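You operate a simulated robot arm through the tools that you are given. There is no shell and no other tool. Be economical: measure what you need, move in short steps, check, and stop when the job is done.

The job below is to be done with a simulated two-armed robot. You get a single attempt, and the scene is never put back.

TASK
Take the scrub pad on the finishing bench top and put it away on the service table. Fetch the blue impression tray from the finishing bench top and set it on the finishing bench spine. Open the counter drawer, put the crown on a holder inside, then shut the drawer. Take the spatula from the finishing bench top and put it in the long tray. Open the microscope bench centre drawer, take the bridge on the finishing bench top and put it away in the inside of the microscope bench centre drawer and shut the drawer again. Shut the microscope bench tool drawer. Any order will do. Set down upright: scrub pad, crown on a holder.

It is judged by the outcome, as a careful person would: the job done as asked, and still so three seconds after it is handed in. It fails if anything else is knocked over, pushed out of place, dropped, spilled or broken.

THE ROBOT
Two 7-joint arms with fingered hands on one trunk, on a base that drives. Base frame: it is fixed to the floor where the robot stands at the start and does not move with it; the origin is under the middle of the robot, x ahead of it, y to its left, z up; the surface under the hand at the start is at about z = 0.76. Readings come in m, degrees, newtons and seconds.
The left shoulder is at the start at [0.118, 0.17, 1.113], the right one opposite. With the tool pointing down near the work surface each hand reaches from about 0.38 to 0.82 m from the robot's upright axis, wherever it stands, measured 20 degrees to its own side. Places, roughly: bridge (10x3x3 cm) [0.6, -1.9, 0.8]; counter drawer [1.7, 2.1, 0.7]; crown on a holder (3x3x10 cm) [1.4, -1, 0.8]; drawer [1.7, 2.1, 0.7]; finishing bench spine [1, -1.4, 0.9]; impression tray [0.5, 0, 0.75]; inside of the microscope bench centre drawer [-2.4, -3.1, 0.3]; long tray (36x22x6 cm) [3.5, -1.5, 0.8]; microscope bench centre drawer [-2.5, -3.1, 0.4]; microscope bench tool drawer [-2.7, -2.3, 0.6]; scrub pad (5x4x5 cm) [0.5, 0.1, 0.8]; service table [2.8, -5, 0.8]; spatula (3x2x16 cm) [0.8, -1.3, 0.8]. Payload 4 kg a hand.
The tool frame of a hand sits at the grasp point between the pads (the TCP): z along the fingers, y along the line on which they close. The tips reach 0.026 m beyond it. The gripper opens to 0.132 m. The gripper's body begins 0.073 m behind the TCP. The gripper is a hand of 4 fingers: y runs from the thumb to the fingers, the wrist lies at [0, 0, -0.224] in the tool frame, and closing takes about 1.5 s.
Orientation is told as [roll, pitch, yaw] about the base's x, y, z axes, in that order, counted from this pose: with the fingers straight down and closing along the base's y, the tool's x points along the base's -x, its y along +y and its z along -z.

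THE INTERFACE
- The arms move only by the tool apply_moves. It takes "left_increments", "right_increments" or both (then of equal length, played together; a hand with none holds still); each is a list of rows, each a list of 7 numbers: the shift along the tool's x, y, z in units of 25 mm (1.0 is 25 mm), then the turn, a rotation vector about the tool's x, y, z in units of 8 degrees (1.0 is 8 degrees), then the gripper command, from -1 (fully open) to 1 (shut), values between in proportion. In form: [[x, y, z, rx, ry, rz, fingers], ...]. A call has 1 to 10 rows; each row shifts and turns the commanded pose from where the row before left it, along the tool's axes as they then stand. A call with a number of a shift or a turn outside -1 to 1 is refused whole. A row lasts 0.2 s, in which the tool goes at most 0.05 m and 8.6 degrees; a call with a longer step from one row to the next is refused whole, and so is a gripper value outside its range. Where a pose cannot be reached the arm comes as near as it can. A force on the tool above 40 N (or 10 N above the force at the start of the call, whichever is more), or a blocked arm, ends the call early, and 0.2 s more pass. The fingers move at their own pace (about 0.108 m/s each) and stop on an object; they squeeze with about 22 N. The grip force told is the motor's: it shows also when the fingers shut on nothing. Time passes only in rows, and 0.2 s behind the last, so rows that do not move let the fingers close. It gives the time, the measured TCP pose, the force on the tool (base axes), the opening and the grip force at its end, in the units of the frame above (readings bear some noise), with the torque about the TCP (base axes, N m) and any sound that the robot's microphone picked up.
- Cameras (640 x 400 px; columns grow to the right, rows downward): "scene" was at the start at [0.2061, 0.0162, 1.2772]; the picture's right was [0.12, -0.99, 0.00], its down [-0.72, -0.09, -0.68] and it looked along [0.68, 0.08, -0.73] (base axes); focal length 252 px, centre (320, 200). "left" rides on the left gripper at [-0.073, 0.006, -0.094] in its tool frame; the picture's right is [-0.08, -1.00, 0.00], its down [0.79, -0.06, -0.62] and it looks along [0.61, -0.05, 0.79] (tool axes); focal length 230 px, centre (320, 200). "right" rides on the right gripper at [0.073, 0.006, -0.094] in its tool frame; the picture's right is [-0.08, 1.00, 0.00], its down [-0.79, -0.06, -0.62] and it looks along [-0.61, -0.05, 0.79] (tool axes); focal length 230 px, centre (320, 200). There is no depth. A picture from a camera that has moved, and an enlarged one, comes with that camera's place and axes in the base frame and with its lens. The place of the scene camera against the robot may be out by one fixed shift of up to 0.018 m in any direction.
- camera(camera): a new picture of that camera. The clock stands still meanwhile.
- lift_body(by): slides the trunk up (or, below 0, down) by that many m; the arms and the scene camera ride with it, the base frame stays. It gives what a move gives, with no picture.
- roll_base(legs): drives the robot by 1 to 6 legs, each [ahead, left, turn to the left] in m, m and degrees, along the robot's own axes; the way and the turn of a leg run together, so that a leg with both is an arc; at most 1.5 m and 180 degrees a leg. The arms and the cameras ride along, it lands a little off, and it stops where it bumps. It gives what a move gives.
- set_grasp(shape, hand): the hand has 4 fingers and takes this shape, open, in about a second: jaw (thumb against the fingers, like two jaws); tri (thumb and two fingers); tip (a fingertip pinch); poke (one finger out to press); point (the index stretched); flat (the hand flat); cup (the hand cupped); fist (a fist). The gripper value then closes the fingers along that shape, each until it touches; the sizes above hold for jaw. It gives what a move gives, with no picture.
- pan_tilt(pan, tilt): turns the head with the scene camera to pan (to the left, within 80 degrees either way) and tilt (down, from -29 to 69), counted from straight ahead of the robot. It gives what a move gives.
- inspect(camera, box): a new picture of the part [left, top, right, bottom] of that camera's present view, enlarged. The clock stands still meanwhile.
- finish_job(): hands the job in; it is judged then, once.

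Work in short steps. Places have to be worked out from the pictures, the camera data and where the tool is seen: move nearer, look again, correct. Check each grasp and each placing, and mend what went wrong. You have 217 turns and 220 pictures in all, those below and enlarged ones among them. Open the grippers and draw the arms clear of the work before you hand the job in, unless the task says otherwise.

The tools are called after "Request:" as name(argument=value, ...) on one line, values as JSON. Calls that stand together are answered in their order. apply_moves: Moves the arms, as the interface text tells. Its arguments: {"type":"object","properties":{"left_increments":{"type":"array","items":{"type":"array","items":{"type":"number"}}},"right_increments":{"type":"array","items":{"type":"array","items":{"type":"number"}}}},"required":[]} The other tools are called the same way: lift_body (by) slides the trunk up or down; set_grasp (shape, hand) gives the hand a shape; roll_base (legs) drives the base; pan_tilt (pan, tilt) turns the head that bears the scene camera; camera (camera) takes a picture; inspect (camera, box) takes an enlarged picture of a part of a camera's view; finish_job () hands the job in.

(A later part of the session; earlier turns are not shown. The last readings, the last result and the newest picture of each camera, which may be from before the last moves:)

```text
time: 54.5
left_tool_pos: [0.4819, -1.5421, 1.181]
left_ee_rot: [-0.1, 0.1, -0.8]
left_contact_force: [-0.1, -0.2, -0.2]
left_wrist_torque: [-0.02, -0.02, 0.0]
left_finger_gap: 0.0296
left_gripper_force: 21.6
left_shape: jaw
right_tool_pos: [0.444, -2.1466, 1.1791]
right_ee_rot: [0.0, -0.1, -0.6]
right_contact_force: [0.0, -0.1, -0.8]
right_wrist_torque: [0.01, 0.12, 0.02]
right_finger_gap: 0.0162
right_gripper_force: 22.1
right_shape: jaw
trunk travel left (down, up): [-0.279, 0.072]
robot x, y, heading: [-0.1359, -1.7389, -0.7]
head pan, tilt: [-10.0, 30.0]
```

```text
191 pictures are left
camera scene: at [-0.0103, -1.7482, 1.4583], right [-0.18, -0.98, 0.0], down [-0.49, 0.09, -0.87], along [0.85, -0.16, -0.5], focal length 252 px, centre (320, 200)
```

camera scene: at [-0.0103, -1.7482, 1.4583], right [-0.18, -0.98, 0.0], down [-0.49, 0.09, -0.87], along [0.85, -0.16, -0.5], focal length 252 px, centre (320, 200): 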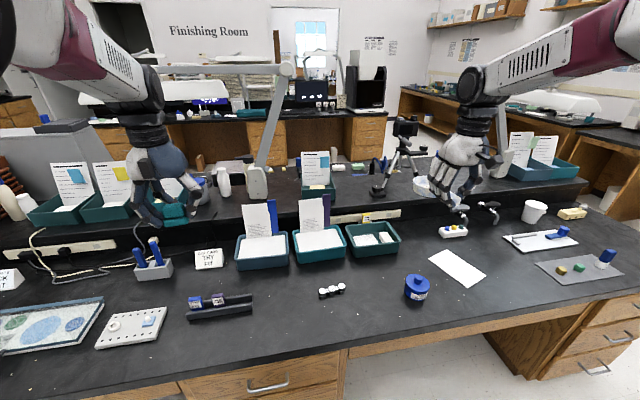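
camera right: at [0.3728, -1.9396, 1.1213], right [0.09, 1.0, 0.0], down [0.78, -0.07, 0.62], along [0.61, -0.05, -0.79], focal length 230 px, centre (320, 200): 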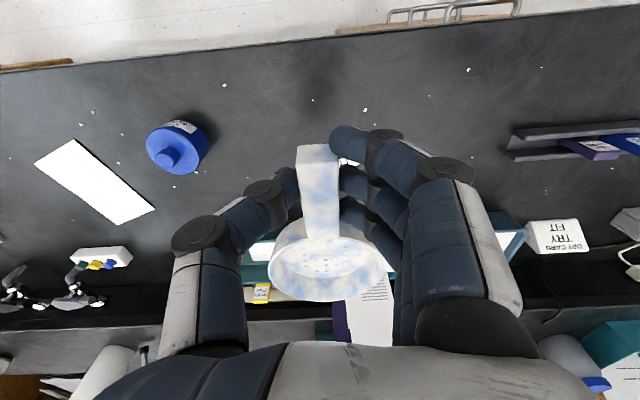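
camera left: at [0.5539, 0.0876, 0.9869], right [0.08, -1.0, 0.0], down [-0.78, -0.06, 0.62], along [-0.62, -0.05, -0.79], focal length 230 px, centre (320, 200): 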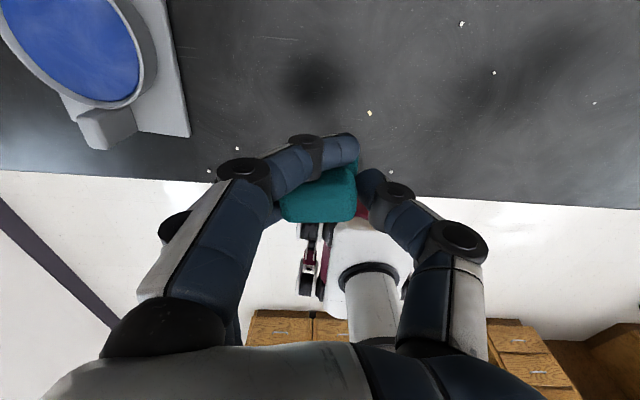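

Free spine spot between the organizer and the tripod, ≈[0.95, -2.09]. I bring the right hand in, then drive to about [0.08, -1.95].

Request:
apply_moves(right_increments=[[0, 1, 0, 0, 0, 0, 1], [0, 1, 0, 0, 0, 0, 1], [0, 1, 0, 0, 0, 0, 1], [0, 1, 0, 0, 0, 0, 1], [0, 1, 0, 0, 0, 0, 1], [0, 1, 0, 0, 0, 0, 1], [0, 1, 0, 0, 0, 0, 1], [0, 1, 0, 0, 0, 0, 1], [0, 1, 0, 0, 0, 0, 1], [0, 1, 0, 0, 0, 0, 1]])

Request:
roll_base(legs=[[0, -0.21, 0.8], [0.2, 0, 0]])

Request:
camera(camera="scene")

Request:
camera(camera="right")

```text
time: 56.6
left_tool_pos: [0.48, -1.5415, 1.1803]
left_ee_rot: [0.1, 0.1, -0.7]
left_contact_force: [-0.2, -0.3, -0.6]
left_wrist_torque: [-0.01, -0.01, 0.01]
left_finger_gap: 0.0296
left_gripper_force: 21.7
left_shape: jaw
right_tool_pos: [0.4462, -1.8969, 1.1784]
right_ee_rot: [-0.1, 0.1, -0.7]
right_contact_force: [0.9, 0.5, -1.5]
right_wrist_torque: [-0.01, 0.14, 0.01]
right_finger_gap: 0.0165
right_gripper_force: 21.8
right_shape: jaw
trunk travel left (down, up): [-0.279, 0.072]
robot x, y, heading: [-0.135, -1.735, -0.8]
head pan, tilt: [-10.0, 30.0]
```

```text
time: 60.3
left_tool_pos: [0.6732, -1.7429, 1.1828]
left_ee_rot: [0.0, 0.1, -0.2]
left_contact_force: [-0.5, 0.5, 0.1]
left_wrist_torque: [-0.01, 0.0, 0.02]
left_finger_gap: 0.0297
left_gripper_force: 22.6
left_shape: jaw
right_tool_pos: [0.6417, -2.0989, 1.1776]
right_ee_rot: [0.0, 0.2, -0.1]
right_contact_force: [0.5, 1.0, -2.5]
right_wrist_torque: [0.0, 0.15, -0.01]
right_finger_gap: 0.0165
right_gripper_force: 22.2
right_shape: jaw
trunk travel left (down, up): [-0.279, 0.072]
robot x, y, heading: [0.0615, -1.9455, 0.0]
head pan, tilt: [-10.0, 30.0]
```

```text
190 pictures are left
camera scene: at [0.184, -1.9537, 1.4583], right [-0.17, -0.98, 0.0], down [-0.49, 0.09, -0.87], along [0.85, -0.15, -0.5], focal length 252 px, centre (320, 200)
```

scene: 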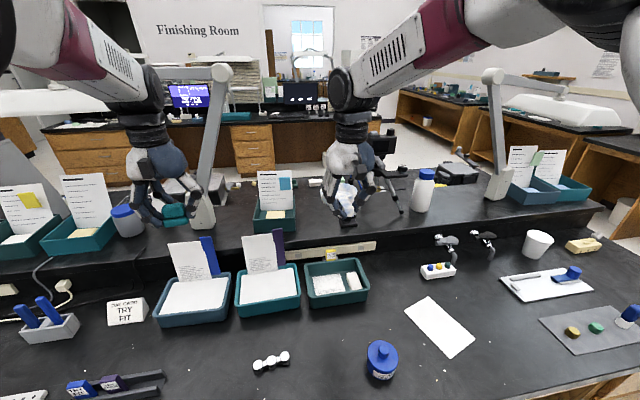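

```text
189 pictures are left
camera right: at [0.569, -2.0924, 1.2708], right [0.08, 1.0, 0.0], down [0.79, -0.06, 0.62], along [0.61, -0.05, -0.79], focal length 230 px, centre (320, 200)
```

right: 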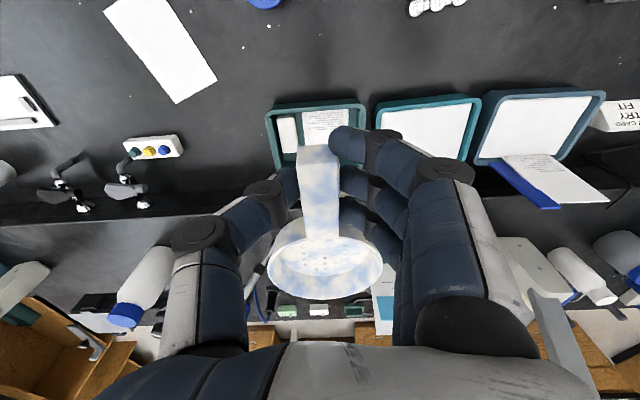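

Tripod is around y≈-2.3 and the organizer ends at y≈-2.0. I move the tray forward to y≈-2.07, still high, then look.

Request:
apply_moves(right_increments=[[-1, 0.2, 0, 0, 0, 0, 1], [-1, 0.2, 0, 0, 0, 0, 1], [-1, 0.2, 0, 0, 0, 0, 1], [-1, 0.2, 0, 0, 0, 0, 1], [-1, 0.2, 0, 0, 0, 0, 1], [-1, 0.2, 0, 0, 0, 0, 1], [-1, 0, 0.5, 0, 0, 0, 1], [-1, 0, 0.5, 0, 0, 0, 1], [-0.8, 0, 0.5, 0, 0, 0, 1]])

Request:
camera(camera="right")

Request:
camera(camera="scene")

Request:
camera(camera="left")

```text
time: 62.3
left_tool_pos: [0.6734, -1.7424, 1.1812]
left_ee_rot: [0.0, 0.1, -0.2]
left_contact_force: [-0.2, 0.1, -0.6]
left_wrist_torque: [0.0, -0.04, 0.01]
left_finger_gap: 0.0296
left_gripper_force: 22.0
left_shape: jaw
right_tool_pos: [0.7602, -2.0859, 1.1397]
right_ee_rot: [0.0, 0.1, -0.1]
right_contact_force: [0.5, 0.0, -1.4]
right_wrist_torque: [-0.02, 0.15, 0.03]
right_finger_gap: 0.0159
right_gripper_force: 21.8
right_shape: jaw
right hand out of reach, approached as far as the arm can: row 5, 6, 7, 8, 9
trunk travel left (down, up): [-0.279, 0.072]
robot x, y, heading: [0.0599, -1.9446, -0.1]
head pan, tilt: [-10.0, 30.0]
```

```text
188 pictures are left
camera right: at [0.6883, -2.0793, 1.233], right [0.08, 1.0, 0.0], down [0.79, -0.06, 0.62], along [0.61, -0.05, -0.79], focal length 230 px, centre (320, 200)
```

right: 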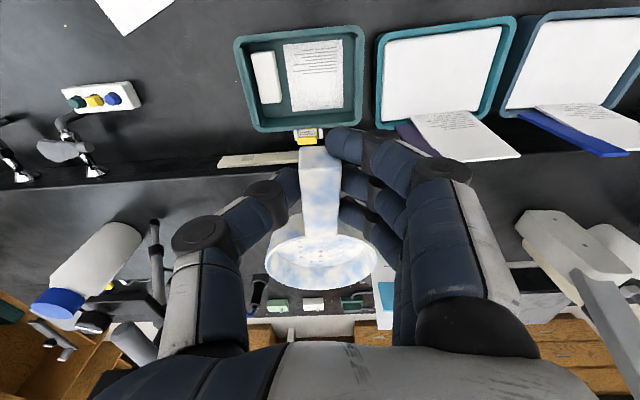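

```text
187 pictures are left
camera scene: at [0.1844, -1.9535, 1.4582], right [-0.17, -0.98, 0.0], down [-0.49, 0.09, -0.87], along [0.85, -0.15, -0.5], focal length 252 px, centre (320, 200)
```

scene: 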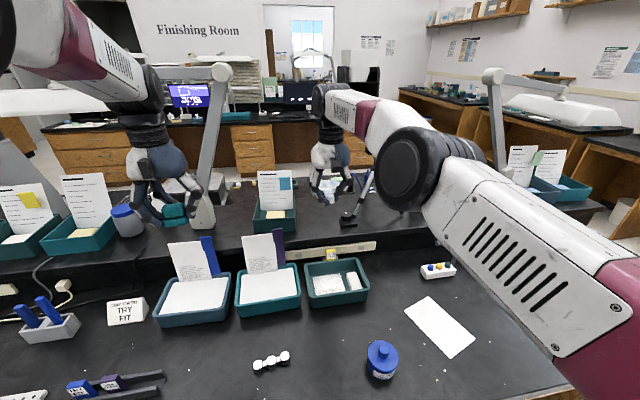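

```text
186 pictures are left
camera left: at [0.7461, -1.7376, 1.2736], right [0.07, -1.0, 0.0], down [-0.78, -0.06, 0.62], along [-0.62, -0.05, -0.79], focal length 230 px, centre (320, 200)
```

left: 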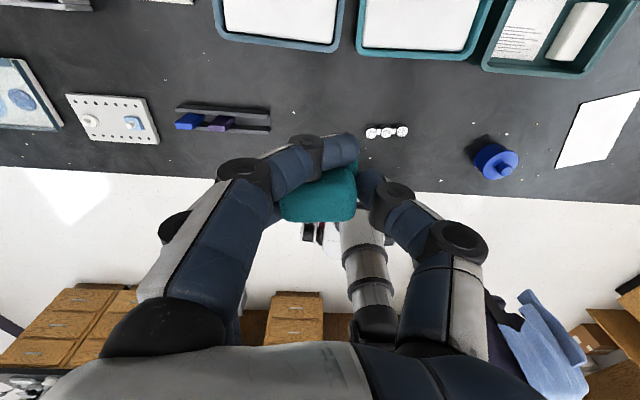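

Arm reach falls short by 0.1 m; tripod's front foot is at ≈[0.95, -2.19], so y≈-2.08 is free. I inch the base forward.

Request:
roll_base(legs=[[0.08, 0, 0]])

Request:
apply_moves(right_increments=[[-0.3, 0, 1, 0, 0, 0, 1], [-0.3, 0, 1, 0, 0, 0, 1], [0, 0.2, 1, 0, 0, 0, 1], [0, 0, 0.6, 0, 0, 0, 1]])

Request:
camera(camera="right")

Request:
camera(camera="scene")

```text
time: 63.2
left_tool_pos: [0.7, -1.7404, 1.1802]
left_ee_rot: [-0.1, 0.1, 0.2]
left_contact_force: [0.1, 0.8, -0.5]
left_wrist_torque: [0.01, -0.04, -0.01]
left_finger_gap: 0.0295
left_gripper_force: 22.0
left_shape: jaw
right_tool_pos: [0.7877, -2.0836, 1.1401]
right_ee_rot: [0.0, 0.2, 0.2]
right_contact_force: [0.3, 0.0, -0.7]
right_wrist_torque: [-0.02, 0.13, -0.02]
right_finger_gap: 0.0158
right_gripper_force: 22.0
right_shape: jaw
trunk travel left (down, up): [-0.279, 0.072]
robot x, y, heading: [0.085, -1.9478, 0.6]
head pan, tilt: [-10.0, 30.0]
stopped in leg 1: the robot was blocked; the commanded pose is now the measured one
```

```text
time: 64.2
left_tool_pos: [0.6989, -1.7404, 1.1797]
left_ee_rot: [0.0, 0.0, 0.2]
left_contact_force: [-0.4, -0.8, 0.2]
left_wrist_torque: [0.03, 0.0, 0.03]
left_finger_gap: 0.0293
left_gripper_force: 21.6
left_shape: jaw
right_tool_pos: [0.7923, -2.0787, 1.0487]
right_ee_rot: [0.1, 0.1, 0.3]
right_contact_force: [0.3, -0.2, -0.9]
right_wrist_torque: [-0.01, 0.14, 0.0]
right_finger_gap: 0.0159
right_gripper_force: 22.0
right_shape: jaw
right hand out of reach, approached as far as the arm can: row 1, 2
trunk travel left (down, up): [-0.279, 0.072]
robot x, y, heading: [0.0847, -1.9452, 0.2]
head pan, tilt: [-10.0, 30.0]
```

```text
185 pictures are left
camera right: at [0.7191, -2.0722, 1.1414], right [0.07, 1.0, 0.0], down [0.79, -0.06, 0.62], along [0.61, -0.04, -0.79], focal length 230 px, centre (320, 200)
```

right: 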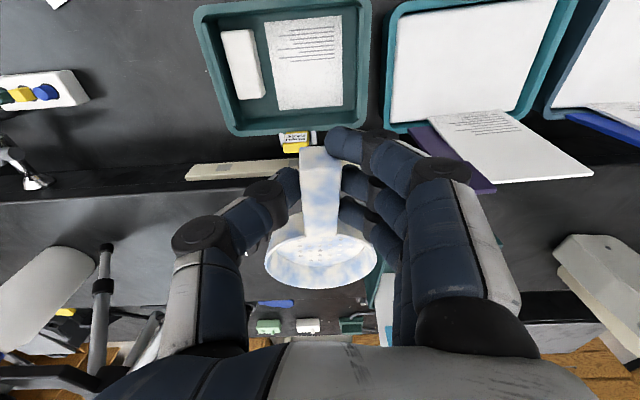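

```text
184 pictures are left
camera scene: at [0.2103, -1.9549, 1.4584], right [-0.17, -0.99, 0.0], down [-0.49, 0.08, -0.87], along [0.85, -0.15, -0.5], focal length 252 px, centre (320, 200)
```

scene: 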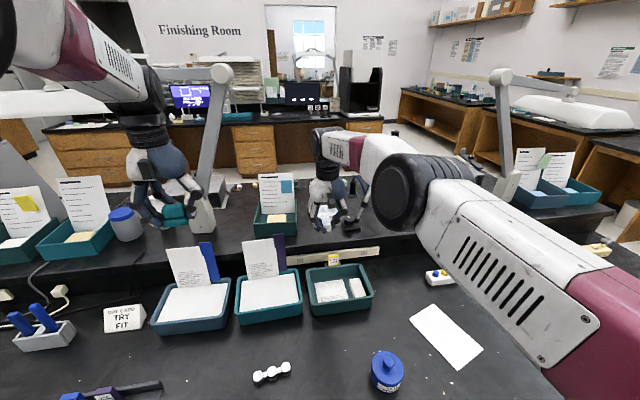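

Base is at its stop. Lower wrist gives more reach, so I descend to just above the spine and then push forward.

Request:
lift_body(by=0.06)

Request:
apply_moves(right_increments=[[0, -0.1, 1, 0, 0, 0, 1], [0, -0.1, 1, 0, 0, 0, 1], [0, 0, 1, 0, 0, 0, 1], [-0.5, 0, 1, 0, 0, 0, 1], [-0.5, 0, 1, 0, 0, 0, 1], [-0.5, 0, 0.2, 0, 0, 0, 1], [-0.5, 0, 0, 0, 0, 0, 1], [-0.5, 0, 0, 0, 0, 0, 1]])

Request:
camera(camera="right")

```text
time: 65.2
left_tool_pos: [0.699, -1.7406, 1.2396]
left_ee_rot: [-0.1, 0.2, 0.2]
left_contact_force: [1.1, 0.7, -1.1]
left_wrist_torque: [-0.01, -0.01, 0.01]
left_finger_gap: 0.0299
left_gripper_force: 22.0
left_shape: jaw
right_tool_pos: [0.7914, -2.0779, 1.1095]
right_ee_rot: [0.1, 0.1, 0.3]
right_contact_force: [1.0, -0.5, -2.1]
right_wrist_torque: [-0.01, 0.17, 0.06]
right_finger_gap: 0.0158
right_gripper_force: 21.8
right_shape: jaw
trunk travel left (down, up): [-0.339, 0.012]
robot x, y, heading: [0.0854, -1.9476, 0.2]
head pan, tilt: [-10.0, 30.0]
```

```text
time: 67.0
left_tool_pos: [0.6987, -1.7406, 1.2399]
left_ee_rot: [0.0, 0.1, 0.2]
left_contact_force: [-0.2, -0.6, -0.9]
left_wrist_torque: [0.03, 0.03, 0.0]
left_finger_gap: 0.0297
left_gripper_force: 21.8
left_shape: jaw
right_tool_pos: [0.7826, -2.0896, 0.9919]
right_ee_rot: [0.0, 0.1, 0.4]
right_contact_force: [0.8, -0.1, -1.8]
right_wrist_torque: [-0.01, 0.13, 0.01]
right_finger_gap: 0.0156
right_gripper_force: 22.0
right_shape: jaw
right hand out of reach, approached as far as the arm can: row 3, 4, 5, 6, 7, 8
trunk travel left (down, up): [-0.339, 0.012]
robot x, y, heading: [0.086, -1.9453, 0.4]
head pan, tilt: [-10.0, 30.0]
```

```text
183 pictures are left
camera right: at [0.7112, -2.0833, 1.0851], right [0.07, 1.0, 0.0], down [0.79, -0.06, 0.62], along [0.61, -0.04, -0.79], focal length 230 px, centre (320, 200)
```

right: 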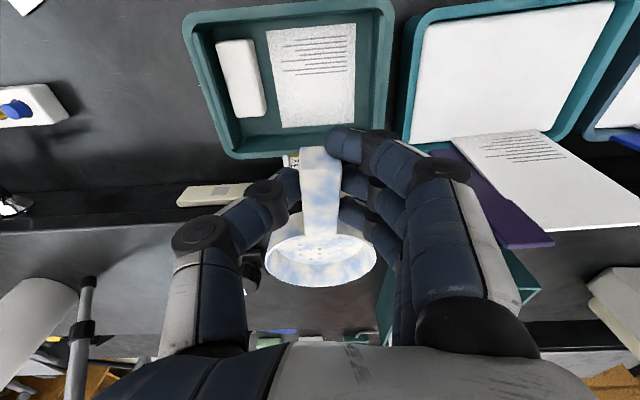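

Reach is still short. I raise a bit and test whether yawing the hand (tray pointing slightly right) buys extra reach.

Request:
apply_moves(right_increments=[[0, 0, -1, 0, 0, 0, 1], [0, 0, -1, 0, 0, 0, 1], [0, 0, -0.5, 0, 0, 0.8, 1], [0, 0, 0, 0, 0, 0.8, 1], [0, 0, 0, 0, 0, 0.8, 1], [-0.5, 0, 0, 0, 0, 0, 1], [-0.5, 0, 0, 0, 0, 0, 1], [-0.5, 0, 0, 0, 0, 0, 1], [-0.5, 0, 0, 0, 0, 0, 1]])

```text
time: 69.0
left_tool_pos: [0.6989, -1.7409, 1.2401]
left_ee_rot: [0.0, 0.1, 0.2]
left_contact_force: [-0.2, 0.3, -1.1]
left_wrist_torque: [0.02, 0.01, 0.0]
left_finger_gap: 0.0298
left_gripper_force: 21.5
left_shape: jaw
right_tool_pos: [0.7927, -2.1013, 1.0548]
right_ee_rot: [0.1, 0.1, -18.9]
right_contact_force: [0.0, -0.1, -0.9]
right_wrist_torque: [0.04, 0.1, 0.02]
right_finger_gap: 0.0157
right_gripper_force: 22.0
right_shape: jaw
right hand out of reach, approached as far as the arm can: row 6, 7, 8, 9
trunk travel left (down, up): [-0.339, 0.012]
robot x, y, heading: [0.0873, -1.9475, 0.1]
head pan, tilt: [-10.0, 30.0]
```

Yaw doesn't help. Let me look down at what stops the base.

Request:
pan_tilt(pan=0, tilt=69)

Request:
camera(camera="scene")

Request:
camera(camera="left")

```text
time: 70.1
left_tool_pos: [0.6983, -1.7403, 1.2411]
left_ee_rot: [0.1, 0.1, 0.2]
left_contact_force: [0.3, -0.1, -0.5]
left_wrist_torque: [-0.06, 0.05, 0.04]
left_finger_gap: 0.03
left_gripper_force: 22.3
left_shape: jaw
right_tool_pos: [0.7927, -2.1009, 1.0571]
right_ee_rot: [0.0, 0.0, -19.0]
right_contact_force: [-0.3, 0.1, -1.1]
right_wrist_torque: [0.03, 0.09, 0.04]
right_finger_gap: 0.0154
right_gripper_force: 21.9
right_shape: jaw
trunk travel left (down, up): [-0.339, 0.012]
robot x, y, heading: [0.0885, -1.9469, -0.1]
head pan, tilt: [0.0, 68.8]
```

```text
182 pictures are left
camera scene: at [0.1733, -1.9392, 1.467], right [0.01, -1.0, 0.0], down [-0.93, 0.0, -0.36], along [0.36, 0.0, -0.93], focal length 252 px, centre (320, 200)
```

scene: 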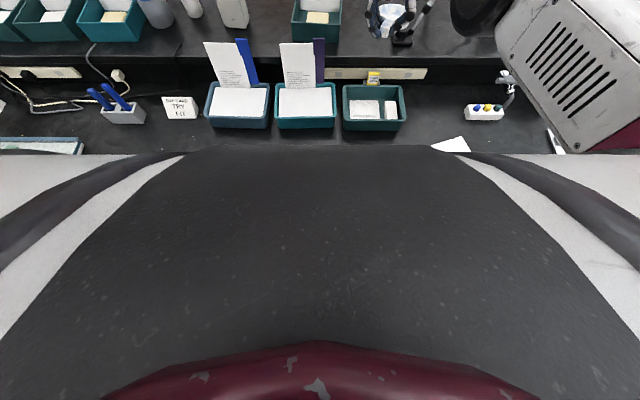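

```text
181 pictures are left
camera left: at [0.771, -1.735, 1.3331], right [0.08, -1.0, 0.0], down [-0.78, -0.06, 0.62], along [-0.62, -0.05, -0.79], focal length 230 px, centre (320, 200)
```

left: 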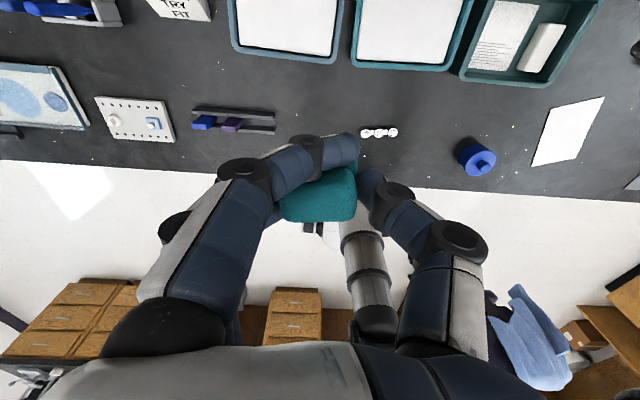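

The base itself is stopped, so instead I'll re-grasp the tray with the hand tilted forward (≈35°), which lengthens the reach while keeping the tray flat. First retreat above the bench's free patch near [0.58, -2.03].

Request:
apply_moves(right_increments=[[0, 0, -1, 0, 0, -0.8, 1], [0, 0, -0.5, 0, 0, -0.8, 1], [0, 0, 0, 0, 0, -0.78, 1], [1, 0, 0, 0, 0, 0, 1], [1, 0, 0, 0, 0, 0, 1]])

Request:
roll_base(legs=[[-0.17, 0, 0]])

Request:
lift_body(by=-0.18)

Request:
camera(camera="right")

```text
time: 71.3
left_tool_pos: [0.6983, -1.7405, 1.2411]
left_ee_rot: [0.0, 0.2, 0.2]
left_contact_force: [0.4, -0.8, -0.6]
left_wrist_torque: [0.02, -0.01, 0.01]
left_finger_gap: 0.0294
left_gripper_force: 22.1
left_shape: jaw
right_tool_pos: [0.7442, -2.1014, 1.0948]
right_ee_rot: [0.0, 0.0, 0.1]
right_contact_force: [-0.3, 0.8, -2.8]
right_wrist_torque: [0.03, 0.14, 0.0]
right_finger_gap: 0.0157
right_gripper_force: 22.2
right_shape: jaw
trunk travel left (down, up): [-0.339, 0.012]
robot x, y, heading: [0.0849, -1.9448, 0.6]
head pan, tilt: [0.0, 68.8]
```

```text
time: 72.8
left_tool_pos: [0.5259, -1.7432, 1.2412]
left_ee_rot: [-0.1, 0.2, -0.1]
left_contact_force: [-0.7, 0.3, -0.9]
left_wrist_torque: [0.04, -0.03, 0.0]
left_finger_gap: 0.03
left_gripper_force: 22.0
left_shape: jaw
right_tool_pos: [0.57, -2.1037, 1.095]
right_ee_rot: [0.1, 0.1, 0.0]
right_contact_force: [0.2, -0.3, -1.5]
right_wrist_torque: [0.03, 0.12, 0.03]
right_finger_gap: 0.0155
right_gripper_force: 22.2
right_shape: jaw
trunk travel left (down, up): [-0.339, 0.012]
robot x, y, heading: [-0.0848, -1.9452, -0.1]
head pan, tilt: [0.0, 68.8]
```

```text
time: 74.8
left_tool_pos: [0.5266, -1.7437, 1.0609]
left_ee_rot: [0.1, 0.0, 0.0]
left_contact_force: [-0.8, -0.1, 0.2]
left_wrist_torque: [0.01, -0.04, 0.02]
left_finger_gap: 0.0295
left_gripper_force: 22.1
left_shape: jaw
right_tool_pos: [0.5706, -2.1035, 0.9144]
right_ee_rot: [0.0, 0.0, 0.1]
right_contact_force: [0.0, 0.4, -1.8]
right_wrist_torque: [0.03, 0.15, 0.02]
right_finger_gap: 0.0158
right_gripper_force: 21.3
right_shape: jaw
trunk travel left (down, up): [-0.159, 0.192]
robot x, y, heading: [-0.0875, -1.9417, -0.4]
head pan, tilt: [0.0, 68.8]
```

```text
180 pictures are left
camera right: at [0.4977, -2.0969, 1.0072], right [0.08, 1.0, 0.0], down [0.78, -0.06, 0.62], along [0.61, -0.05, -0.79], focal length 230 px, centre (320, 200)
```

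right: 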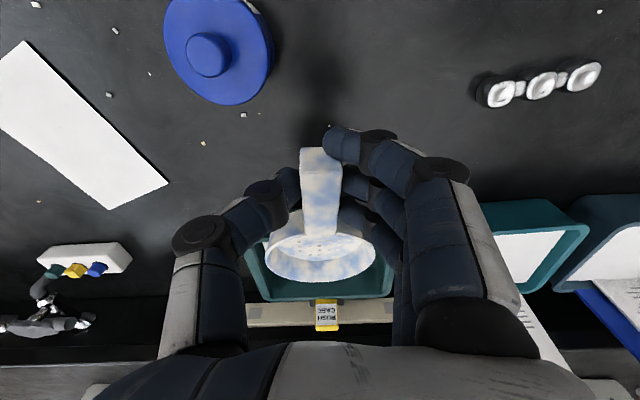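

Jar at [0.51, -2.17], bridge at [0.56, -1.90], bin edge x≈0.69. I set the tray down at TCP [0.53, -2.04].

Request:
apply_moves(right_increments=[[0.8, 1, 0, 0, 0, 0, 1], [0.8, 0.8, 0, 0, 0, 0, 1], [0, 0.7, 1, 0, 0, 0, 1], [0, 0, 1, 0, 0, 0, 1], [0, 0, 1, 0, 0, 0, 1], [0, 0, 1, 0, 0, 0, 1], [0, 0, 0.6, 0, 0, 0, 1]])

Request:
camera(camera="right")

```text
time: 76.4
left_tool_pos: [0.5268, -1.7432, 1.0602]
left_ee_rot: [0.0, 0.1, -0.1]
left_contact_force: [0.2, -0.1, -0.5]
left_wrist_torque: [-0.01, 0.03, 0.0]
left_finger_gap: 0.0294
left_gripper_force: 22.1
left_shape: jaw
right_tool_pos: [0.5305, -2.0403, 0.8004]
right_ee_rot: [0.0, -0.1, 0.0]
right_contact_force: [-1.0, 0.3, 2.1]
right_wrist_torque: [0.08, -0.25, 0.05]
right_finger_gap: 0.0153
right_gripper_force: 22.4
right_shape: jaw
trunk travel left (down, up): [-0.159, 0.192]
robot x, y, heading: [-0.0865, -1.9497, 0.2]
head pan, tilt: [0.0, 68.8]
```

```text
179 pictures are left
camera right: at [0.4583, -2.0345, 0.892], right [0.08, 1.0, 0.0], down [0.79, -0.06, 0.62], along [0.61, -0.05, -0.79], focal length 230 px, centre (320, 200)
```

right: 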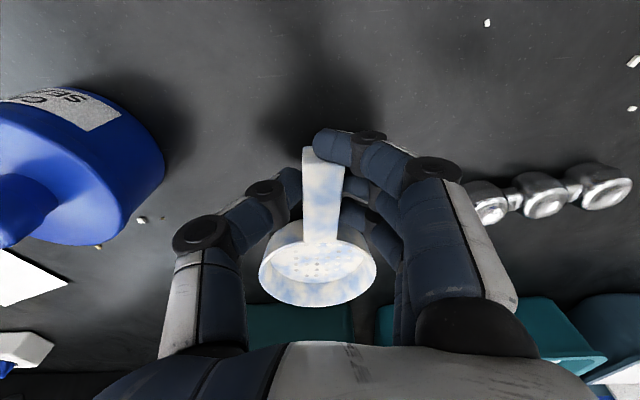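

Tray has touched the bench. Open the fingers modestly to release.

Request:
apply_moves(right_increments=[[0, 0, 0.1, 0, 0, 0, 0.4], [0, 0, 0, 0, 0, 0, 0.1], [0, 0, 0, 0, 0, 0, 0.1], [0, 0, -0.5, 0, 0, 0, 0.1], [0, 0, -1, 0, 0, 0, 0.1], [0, 0, -1, 0, 0, 0, 0.1]])

Request:
camera(camera="right")

```text
time: 77.8
left_tool_pos: [0.5266, -1.7433, 1.0609]
left_ee_rot: [-0.1, 0.0, 0.1]
left_contact_force: [-1.5, 0.8, -0.4]
left_wrist_torque: [-0.01, -0.01, -0.01]
left_finger_gap: 0.0297
left_gripper_force: 22.7
left_shape: jaw
right_tool_pos: [0.5302, -2.0413, 0.8591]
right_ee_rot: [0.0, 0.1, -0.1]
right_contact_force: [0.8, -1.2, -0.1]
right_wrist_torque: [0.02, 0.0, 0.0]
right_finger_gap: 0.0588
right_gripper_force: 0.0
right_shape: jaw
trunk travel left (down, up): [-0.159, 0.192]
robot x, y, heading: [-0.0875, -1.9451, -0.1]
head pan, tilt: [0.0, 68.8]
```

```text
178 pictures are left
camera right: at [0.4575, -2.0337, 0.952], right [0.08, 1.0, 0.0], down [0.79, -0.06, 0.62], along [0.61, -0.05, -0.79], focal length 230 px, centre (320, 200)
```

right: 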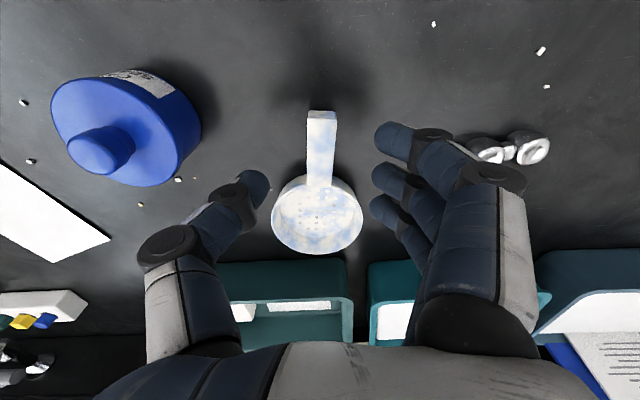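

Tray sits flat. I tilt the hand ≈22° (fingers pointing forward) above it for the re-grasp.

Request:
apply_moves(right_increments=[[0, 0, 0, 0, -0.92, 0, 0.1], [0, 0, 0, 0, -0.92, 0, 0.1], [0, 0, 0, 0, -0.92, 0, 0.1], [0, 0, 0, 0, 0, 0, 0.1]])

Request:
camera(camera="right")

```text
time: 78.8
left_tool_pos: [0.5276, -1.744, 1.0608]
left_ee_rot: [0.0, 0.3, 0.0]
left_contact_force: [-1.0, -0.5, 0.5]
left_wrist_torque: [0.02, -0.02, 0.0]
left_finger_gap: 0.0296
left_gripper_force: 21.7
left_shape: jaw
right_tool_pos: [0.53, -2.042, 0.8586]
right_ee_rot: [0.1, -22.0, 0.0]
right_contact_force: [0.6, 0.9, 0.6]
right_wrist_torque: [-0.01, 0.0, 0.02]
right_finger_gap: 0.0585
right_gripper_force: 0.0
right_shape: jaw
trunk travel left (down, up): [-0.159, 0.192]
robot x, y, heading: [-0.0858, -1.9498, -0.1]
head pan, tilt: [0.0, 68.8]
```

```text
177 pictures are left
camera right: at [0.4284, -2.0351, 0.9167], right [0.07, 1.0, 0.03], down [0.5, -0.06, 0.87], along [0.87, -0.05, -0.5], focal length 230 px, centre (320, 200)
```

right: 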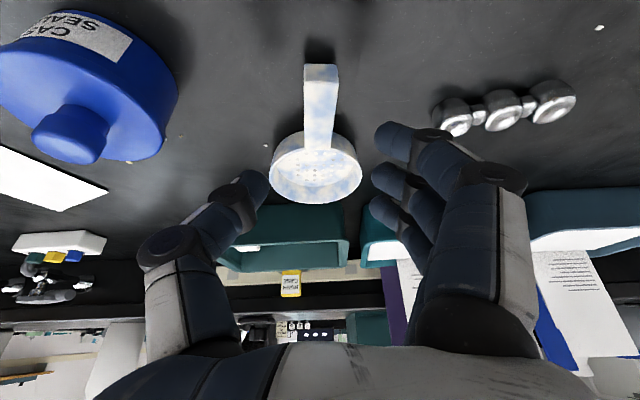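

Descend vertically onto the handle and close.

Request:
apply_moves(right_increments=[[0.3, 0.1, 0.74, 0, 0, 0, 0.1], [0.3, 0, 0.74, 0, 0, 0, 0.1], [0.3, 0, 0.74, 0, 0, 0, 0.1], [0, 0, 0, 0, 0, 0, 1], [0, 0, 0, 0, 0, 0, 1], [0, 0, 0, 0, 0, 0, 1], [0, 0, 0, 0, 0, 0, 1], [0, 0, 0, 0, 0, 0, 1]])

Request:
camera(camera="right")

```text
time: 80.6
left_tool_pos: [0.525, -1.7422, 1.0605]
left_ee_rot: [0.0, 0.0, 0.0]
left_contact_force: [-0.6, 0.5, -0.6]
left_wrist_torque: [0.0, -0.03, 0.04]
left_finger_gap: 0.0296
left_gripper_force: 22.0
left_shape: jaw
right_tool_pos: [0.5391, -2.0531, 0.8074]
right_ee_rot: [1.8, -22.3, -3.5]
right_contact_force: [1.6, 1.1, 17.1]
right_wrist_torque: [0.02, -0.33, 0.03]
right_finger_gap: 0.0048
right_gripper_force: 21.8
right_shape: jaw
trunk travel left (down, up): [-0.159, 0.192]
robot x, y, heading: [-0.0878, -1.9449, -0.1]
head pan, tilt: [0.0, 68.8]
```

```text
176 pictures are left
camera right: at [0.4365, -2.0445, 0.8649], right [0.12, 0.99, 0.06], down [0.49, -0.11, 0.87], along [0.87, -0.08, -0.5], focal length 230 px, centre (320, 200)
```

right: 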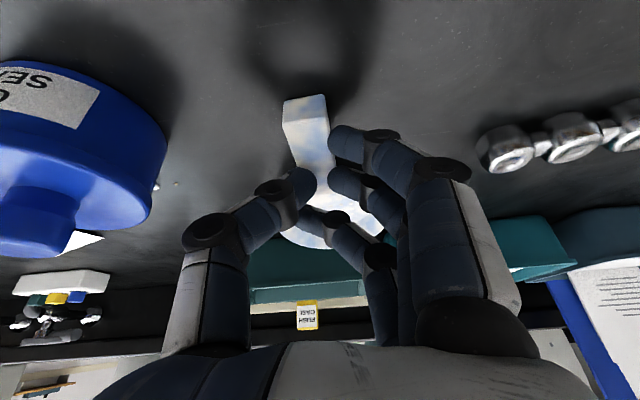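

The front finger rode over the pan; I release and rise to reassess.

Request:
apply_moves(right_increments=[[-0.1, 0, -0.3, 0, 0, 0, 0.1], [0, 0, 0, 0, 0, 0, 0.0], [0, 0, 0, 0, 0, 0, 0.0], [-0.3, 0, -0.74, 0, 0, 0, 0.0], [-0.3, 0, -0.74, 0, 0, 0, 0.0], [0, 0, 0, 0, 0, 0, 0.0]])

Request:
camera(camera="right")

```text
time: 82.0
left_tool_pos: [0.5278, -1.7436, 1.0592]
left_ee_rot: [0.0, 0.2, 0.0]
left_contact_force: [-0.1, 0.1, -0.6]
left_wrist_torque: [0.01, 0.01, 0.0]
left_finger_gap: 0.0298
left_gripper_force: 22.0
left_shape: jaw
right_tool_pos: [0.5299, -2.0407, 0.8496]
right_ee_rot: [0.3, -21.8, -0.3]
right_contact_force: [-0.8, -0.4, -0.5]
right_wrist_torque: [-0.01, -0.04, -0.01]
right_finger_gap: 0.0654
right_gripper_force: 0.1
right_shape: jaw
trunk travel left (down, up): [-0.159, 0.192]
robot x, y, heading: [-0.0876, -1.9484, -0.0]
head pan, tilt: [0.0, 68.8]
```

```text
175 pictures are left
camera right: at [0.4289, -2.0336, 0.9065], right [0.08, 1.0, 0.03], down [0.5, -0.07, 0.86], along [0.86, -0.05, -0.5], focal length 230 px, centre (320, 200)
```

right: 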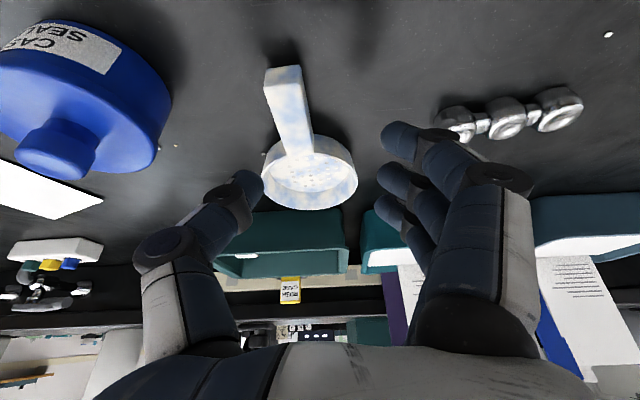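

The tray is still flat at y≈-2.053. I try the "tri" shape (thumb and two fingers) so no finger rides over the pan.

Request:
set_grasp(hand="right", shape="tri")

Request:
camera(camera="right")

```text
time: 82.9
left_tool_pos: [0.5277, -1.7427, 1.0596]
left_ee_rot: [0.0, 0.0, 0.0]
left_contact_force: [0.8, -0.1, -0.2]
left_wrist_torque: [0.0, 0.02, 0.01]
left_finger_gap: 0.0298
left_gripper_force: 21.9
left_shape: jaw
right_tool_pos: [0.5313, -2.04, 0.8488]
right_ee_rot: [0.4, -22.2, -0.2]
right_contact_force: [-0.1, 0.0, 0.0]
right_wrist_torque: [-0.01, -0.02, -0.03]
right_finger_gap: 0.132
right_gripper_force: 0.0
right_shape: tri
trunk travel left (down, up): [-0.159, 0.192]
robot x, y, heading: [-0.0811, -1.9423, 0.1]
head pan, tilt: [0.0, 68.8]
```

```text
174 pictures are left
camera right: at [0.4291, -2.0336, 0.9072], right [0.08, 1.0, 0.03], down [0.5, -0.07, 0.87], along [0.87, -0.05, -0.5], focal length 230 px, centre (320, 200)
```

right: 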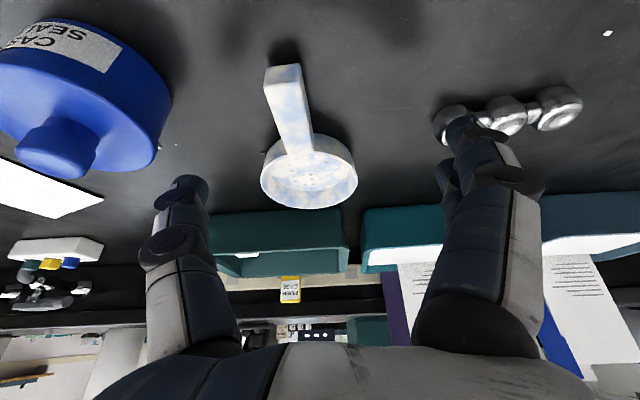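

Two fingers remain. Half close, shift to y≈-2.053, descend to z≈0.799 and look before closing.

Request:
apply_moves(right_increments=[[0, -0.5, 0, 0, 0, 0, 0.1], [0, 0, 0, 0, 0, 0, 0.1], [0.25, 0, 0.62, 0, 0, 0, 0.1], [0.25, 0, 0.62, 0, 0, 0, 0.1], [0.25, 0, 0.62, 0, 0, 0, 0.1]])

Request:
camera(camera="right")

```text
time: 84.1
left_tool_pos: [0.5279, -1.7432, 1.0604]
left_ee_rot: [0.0, 0.2, 0.1]
left_contact_force: [0.4, 0.4, -0.2]
left_wrist_torque: [0.01, -0.01, -0.01]
left_finger_gap: 0.0293
left_gripper_force: 22.0
left_shape: jaw
right_tool_pos: [0.5374, -2.0595, 0.806]
right_ee_rot: [1.5, -22.5, -2.4]
right_contact_force: [0.7, 0.1, 0.3]
right_wrist_torque: [0.0, 0.0, 0.0]
right_finger_gap: 0.0601
right_gripper_force: 0.0
right_shape: tri
trunk travel left (down, up): [-0.159, 0.192]
robot x, y, heading: [-0.0838, -1.9499, 0.2]
head pan, tilt: [0.0, 68.8]
```

```text
173 pictures are left
camera right: at [0.435, -2.0511, 0.8628], right [0.1, 0.99, 0.05], down [0.49, -0.1, 0.87], along [0.87, -0.06, -0.49], focal length 230 px, centre (320, 200)
```

right: 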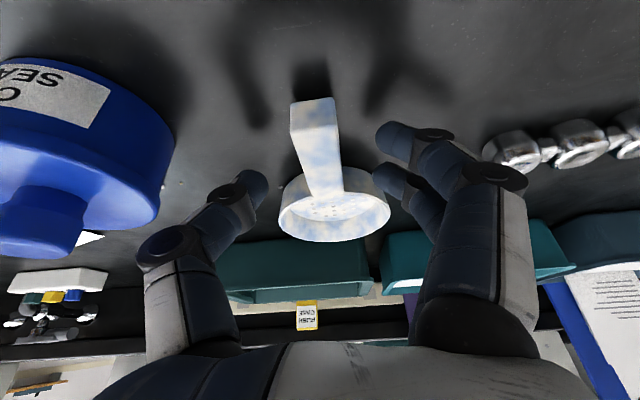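

Nearly there; a touch lower, then close.

Request:
apply_moves(right_increments=[[0.1, 0.1, 0.3, 0, 0, 0, 0.3], [0, 0, 0, 0, 0, 0, 1], [0, 0, 0, 0, 0, 0, 1], [0, 0, 0, 0, 0, 0, 1], [0, 0, 0, 0, 0, 0, 1]])

Request:
camera(camera="right")

```text
time: 85.3
left_tool_pos: [0.5269, -1.743, 1.0595]
left_ee_rot: [0.0, 0.1, -0.1]
left_contact_force: [0.6, -0.3, 0.2]
left_wrist_torque: [0.03, 0.03, 0.04]
left_finger_gap: 0.0296
left_gripper_force: 22.2
left_shape: jaw
right_tool_pos: [0.5382, -2.0614, 0.7941]
right_ee_rot: [1.6, -22.2, -3.1]
right_contact_force: [2.1, 1.5, 6.5]
right_wrist_torque: [0.09, -0.21, 0.02]
right_finger_gap: 0.016
right_gripper_force: 22.4
right_shape: tri
trunk travel left (down, up): [-0.159, 0.192]
robot x, y, heading: [-0.0864, -1.9476, -0.1]
head pan, tilt: [0.0, 68.8]
```

```text
172 pictures are left
camera right: at [0.4356, -2.0526, 0.8529], right [0.12, 0.99, 0.05], down [0.49, -0.1, 0.87], along [0.86, -0.07, -0.5], focal length 230 px, centre (320, 200)
```

right: 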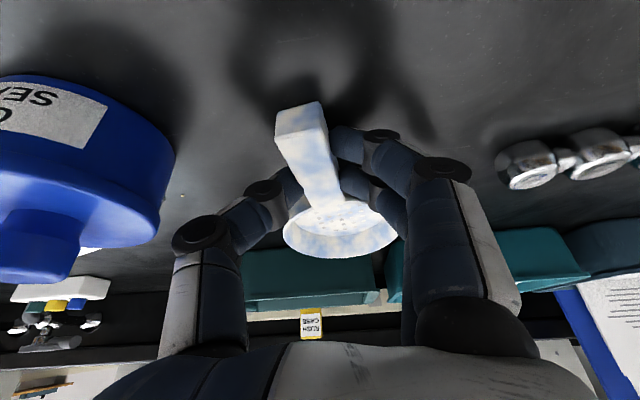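

Gripped (gap 0.016). Lift vertically and check.

Request:
apply_moves(right_increments=[[-0.37, 0, -0.92, 0, 0, 0, 1], [-0.37, 0, -0.92, 0, 0, 0, 1], [-0.37, 0, -0.92, 0, 0, 0, 1], [-0.37, 0, -0.92, 0, 0, 0, 1]])

Request:
lift_body(by=0.17)

Request:
camera(camera="right")

Request:
pan_tilt(pan=-10, tilt=35)

Request:
camera(camera="scene")

```text
time: 86.3
left_tool_pos: [0.5257, -1.7431, 1.0604]
left_ee_rot: [0.0, 0.1, 0.0]
left_contact_force: [-0.3, 0.1, -0.1]
left_wrist_torque: [0.0, 0.02, 0.03]
left_finger_gap: 0.0298
left_gripper_force: 22.3
left_shape: jaw
right_tool_pos: [0.5312, -2.0463, 0.8869]
right_ee_rot: [0.0, -22.0, 0.2]
right_contact_force: [-0.3, 0.6, -1.7]
right_wrist_torque: [0.01, 0.1, 0.02]
right_finger_gap: 0.0162
right_gripper_force: 21.8
right_shape: tri
trunk travel left (down, up): [-0.159, 0.192]
robot x, y, heading: [-0.0871, -1.9488, 0.1]
head pan, tilt: [0.0, 68.8]
```

```text
time: 88.2
left_tool_pos: [0.5272, -1.7433, 1.2308]
left_ee_rot: [0.0, 0.3, -0.1]
left_contact_force: [0.3, 0.7, -1.0]
left_wrist_torque: [0.02, 0.0, 0.01]
left_finger_gap: 0.0296
left_gripper_force: 22.4
left_shape: jaw
right_tool_pos: [0.5301, -2.0486, 1.0575]
right_ee_rot: [0.0, -21.9, -0.1]
right_contact_force: [0.2, -0.7, -0.9]
right_wrist_torque: [-0.04, 0.11, -0.02]
right_finger_gap: 0.016
right_gripper_force: 22.2
right_shape: tri
trunk travel left (down, up): [-0.329, 0.022]
robot x, y, heading: [-0.0851, -1.9491, 0.0]
head pan, tilt: [0.0, 68.8]
```

```text
171 pictures are left
camera right: at [0.4283, -2.0419, 1.1157], right [0.07, 1.0, 0.03], down [0.5, -0.06, 0.87], along [0.86, -0.05, -0.5], focal length 230 px, centre (320, 200)
```

right: 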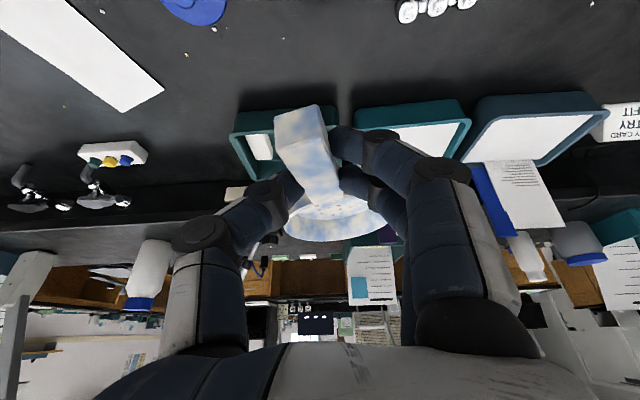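

```text
time: 89.2
left_tool_pos: [0.5275, -1.743, 1.2302]
left_ee_rot: [0.0, 0.1, 0.0]
left_contact_force: [-0.5, -0.6, -0.7]
left_wrist_torque: [0.01, -0.02, 0.01]
left_finger_gap: 0.0297
left_gripper_force: 22.1
left_shape: jaw
right_tool_pos: [0.5305, -2.0483, 1.0571]
right_ee_rot: [0.0, -22.0, 0.0]
right_contact_force: [-0.4, -0.4, -2.1]
right_wrist_torque: [-0.03, 0.07, 0.01]
right_finger_gap: 0.0163
right_gripper_force: 22.4
right_shape: tri
trunk travel left (down, up): [-0.329, 0.022]
robot x, y, heading: [-0.0885, -1.9459, 0.1]
head pan, tilt: [-10.0, 35.0]
```

```text
170 pictures are left
camera scene: at [0.0317, -1.9553, 1.5008], right [-0.17, -0.99, 0.0], down [-0.57, 0.1, -0.82], along [0.81, -0.14, -0.57], focal length 252 px, centre (320, 200)
```

scene: 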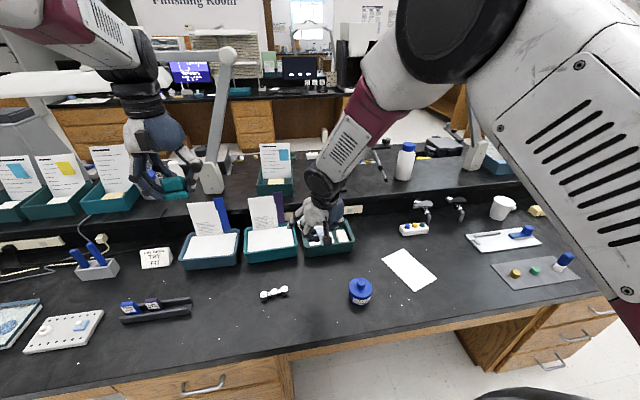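

Tray held. Drive forward again, then extend toward the spine spot.

Request:
roll_base(legs=[[0.165, 0, 0]])

Request:
apply_moves(right_increments=[[-0.9, -0.2, 0.37, 0, 0, 0, 1], [-0.9, -0.2, 0.37, 0, 0, 0, 1], [-0.9, -0.2, 0.37, 0, 0, 0, 1], [-0.9, -0.2, 0.37, 0, 0, 0, 1], [-0.9, -0.2, 0.37, 0, 0, 0, 1], [-0.9, 0, 0.37, 0, 0, 0, 1], [-0.5, 0, 0.2, 0, 0, 0, 1]])

Request:
camera(camera="right")

Request:
camera(camera="scene")

```text
time: 90.6
left_tool_pos: [0.6939, -1.7415, 1.2305]
left_ee_rot: [0.0, 0.1, 0.0]
left_contact_force: [0.2, -0.6, -1.0]
left_wrist_torque: [0.02, 0.01, 0.0]
left_finger_gap: 0.0294
left_gripper_force: 22.2
left_shape: jaw
right_tool_pos: [0.6962, -2.0466, 1.0571]
right_ee_rot: [0.0, -21.8, 0.1]
right_contact_force: [0.2, -0.6, -0.8]
right_wrist_torque: [-0.04, 0.11, 0.01]
right_finger_gap: 0.016
right_gripper_force: 22.0
right_shape: tri
trunk travel left (down, up): [-0.329, 0.022]
robot x, y, heading: [0.081, -1.9446, 0.2]
head pan, tilt: [-10.0, 35.0]
```

```text
time: 92.2
left_tool_pos: [0.6933, -1.7412, 1.2307]
left_ee_rot: [0.0, 0.2, 0.1]
left_contact_force: [0.4, 0.0, -1.0]
left_wrist_torque: [0.03, 0.02, 0.0]
left_finger_gap: 0.0295
left_gripper_force: 21.4
left_shape: jaw
right_tool_pos: [0.8568, -2.0728, 1.0558]
right_ee_rot: [0.2, -21.9, 0.0]
right_contact_force: [0.2, 0.2, -1.1]
right_wrist_torque: [-0.01, 0.11, 0.03]
right_finger_gap: 0.0161
right_gripper_force: 22.2
right_shape: tri
trunk travel left (down, up): [-0.329, 0.022]
robot x, y, heading: [0.0781, -1.9453, 0.1]
head pan, tilt: [-10.0, 35.0]
```

```text
169 pictures are left
camera right: at [0.7548, -2.0661, 1.1141], right [0.07, 1.0, 0.03], down [0.5, -0.06, 0.86], along [0.86, -0.05, -0.5], focal length 230 px, centre (320, 200)
```

right: 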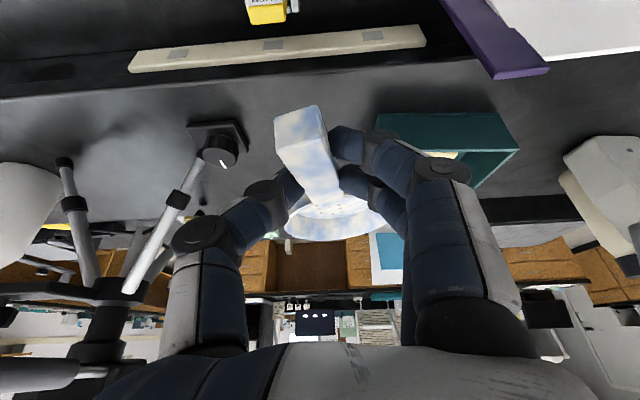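

```text
168 pictures are left
camera scene: at [0.1981, -1.9547, 1.5008], right [-0.17, -0.99, 0.0], down [-0.57, 0.1, -0.82], along [0.81, -0.14, -0.57], focal length 252 px, centre (320, 200)
```

scene: 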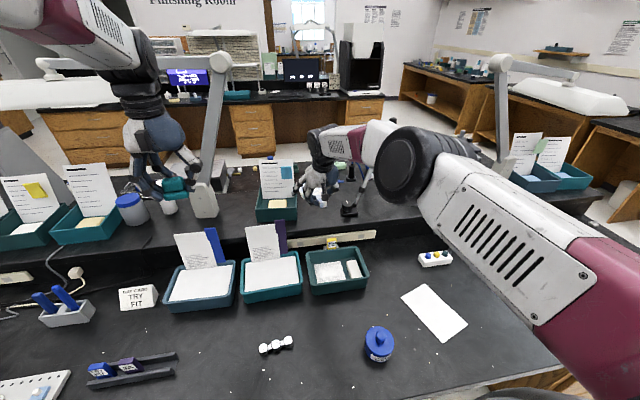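

Position good; the pan should shift 0.02 m right. I check the tray's attitude up close before lowering.

Request:
apply_moves(right_increments=[[-0.37, -0.7, 0.15, 0, 0, 0, 1], [0.37, 0, 0.92, 0, 0, 0, 1], [0.37, 0, 0.92, 0, 0, 0, 1]])

Request:
inspect(camera="scene", box=[240, 140, 400, 240])

Request:
camera(camera="right")

```text
time: 93.0
left_tool_pos: [0.694, -1.7424, 1.2296]
left_ee_rot: [0.0, 0.1, 0.1]
left_contact_force: [0.9, 0.0, -0.9]
left_wrist_torque: [0.04, -0.01, -0.02]
left_finger_gap: 0.0297
left_gripper_force: 21.8
left_shape: jaw
right_tool_pos: [0.8615, -2.092, 1.0078]
right_ee_rot: [0.0, -22.1, 0.1]
right_contact_force: [0.4, 0.7, -1.6]
right_wrist_torque: [-0.02, 0.11, -0.07]
right_finger_gap: 0.0159
right_gripper_force: 21.5
right_shape: tri
right hand out of reach, approached as far as the arm can: row 3
trunk travel left (down, up): [-0.329, 0.022]
robot x, y, heading: [0.0801, -1.9444, 0.1]
head pan, tilt: [-10.0, 35.0]
```

```text
4.00 times, centred on (320, 190) of scene
camera zoom: at [0.198, -1.9552, 1.5008], right [-0.17, -0.99, 0.0], down [-0.57, 0.1, -0.82], along [0.81, -0.14, -0.57], focal length 1009 px, centre (320, 240)
```

zoom: 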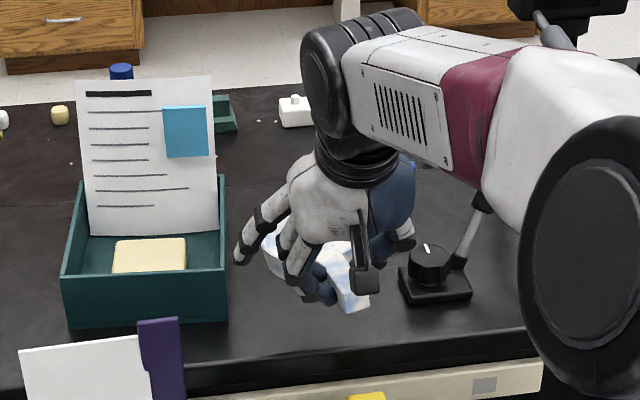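

```text
166 pictures are left
camera right: at [0.7598, -2.0854, 1.0662], right [0.07, 1.0, 0.03], down [0.5, -0.06, 0.87], along [0.87, -0.05, -0.5], focal length 230 px, centre (320, 200)
```

right: 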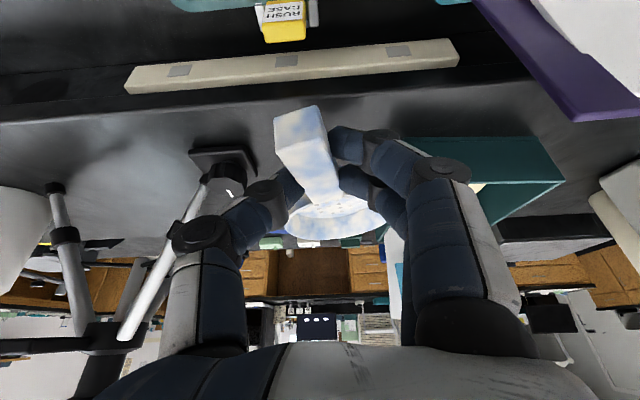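

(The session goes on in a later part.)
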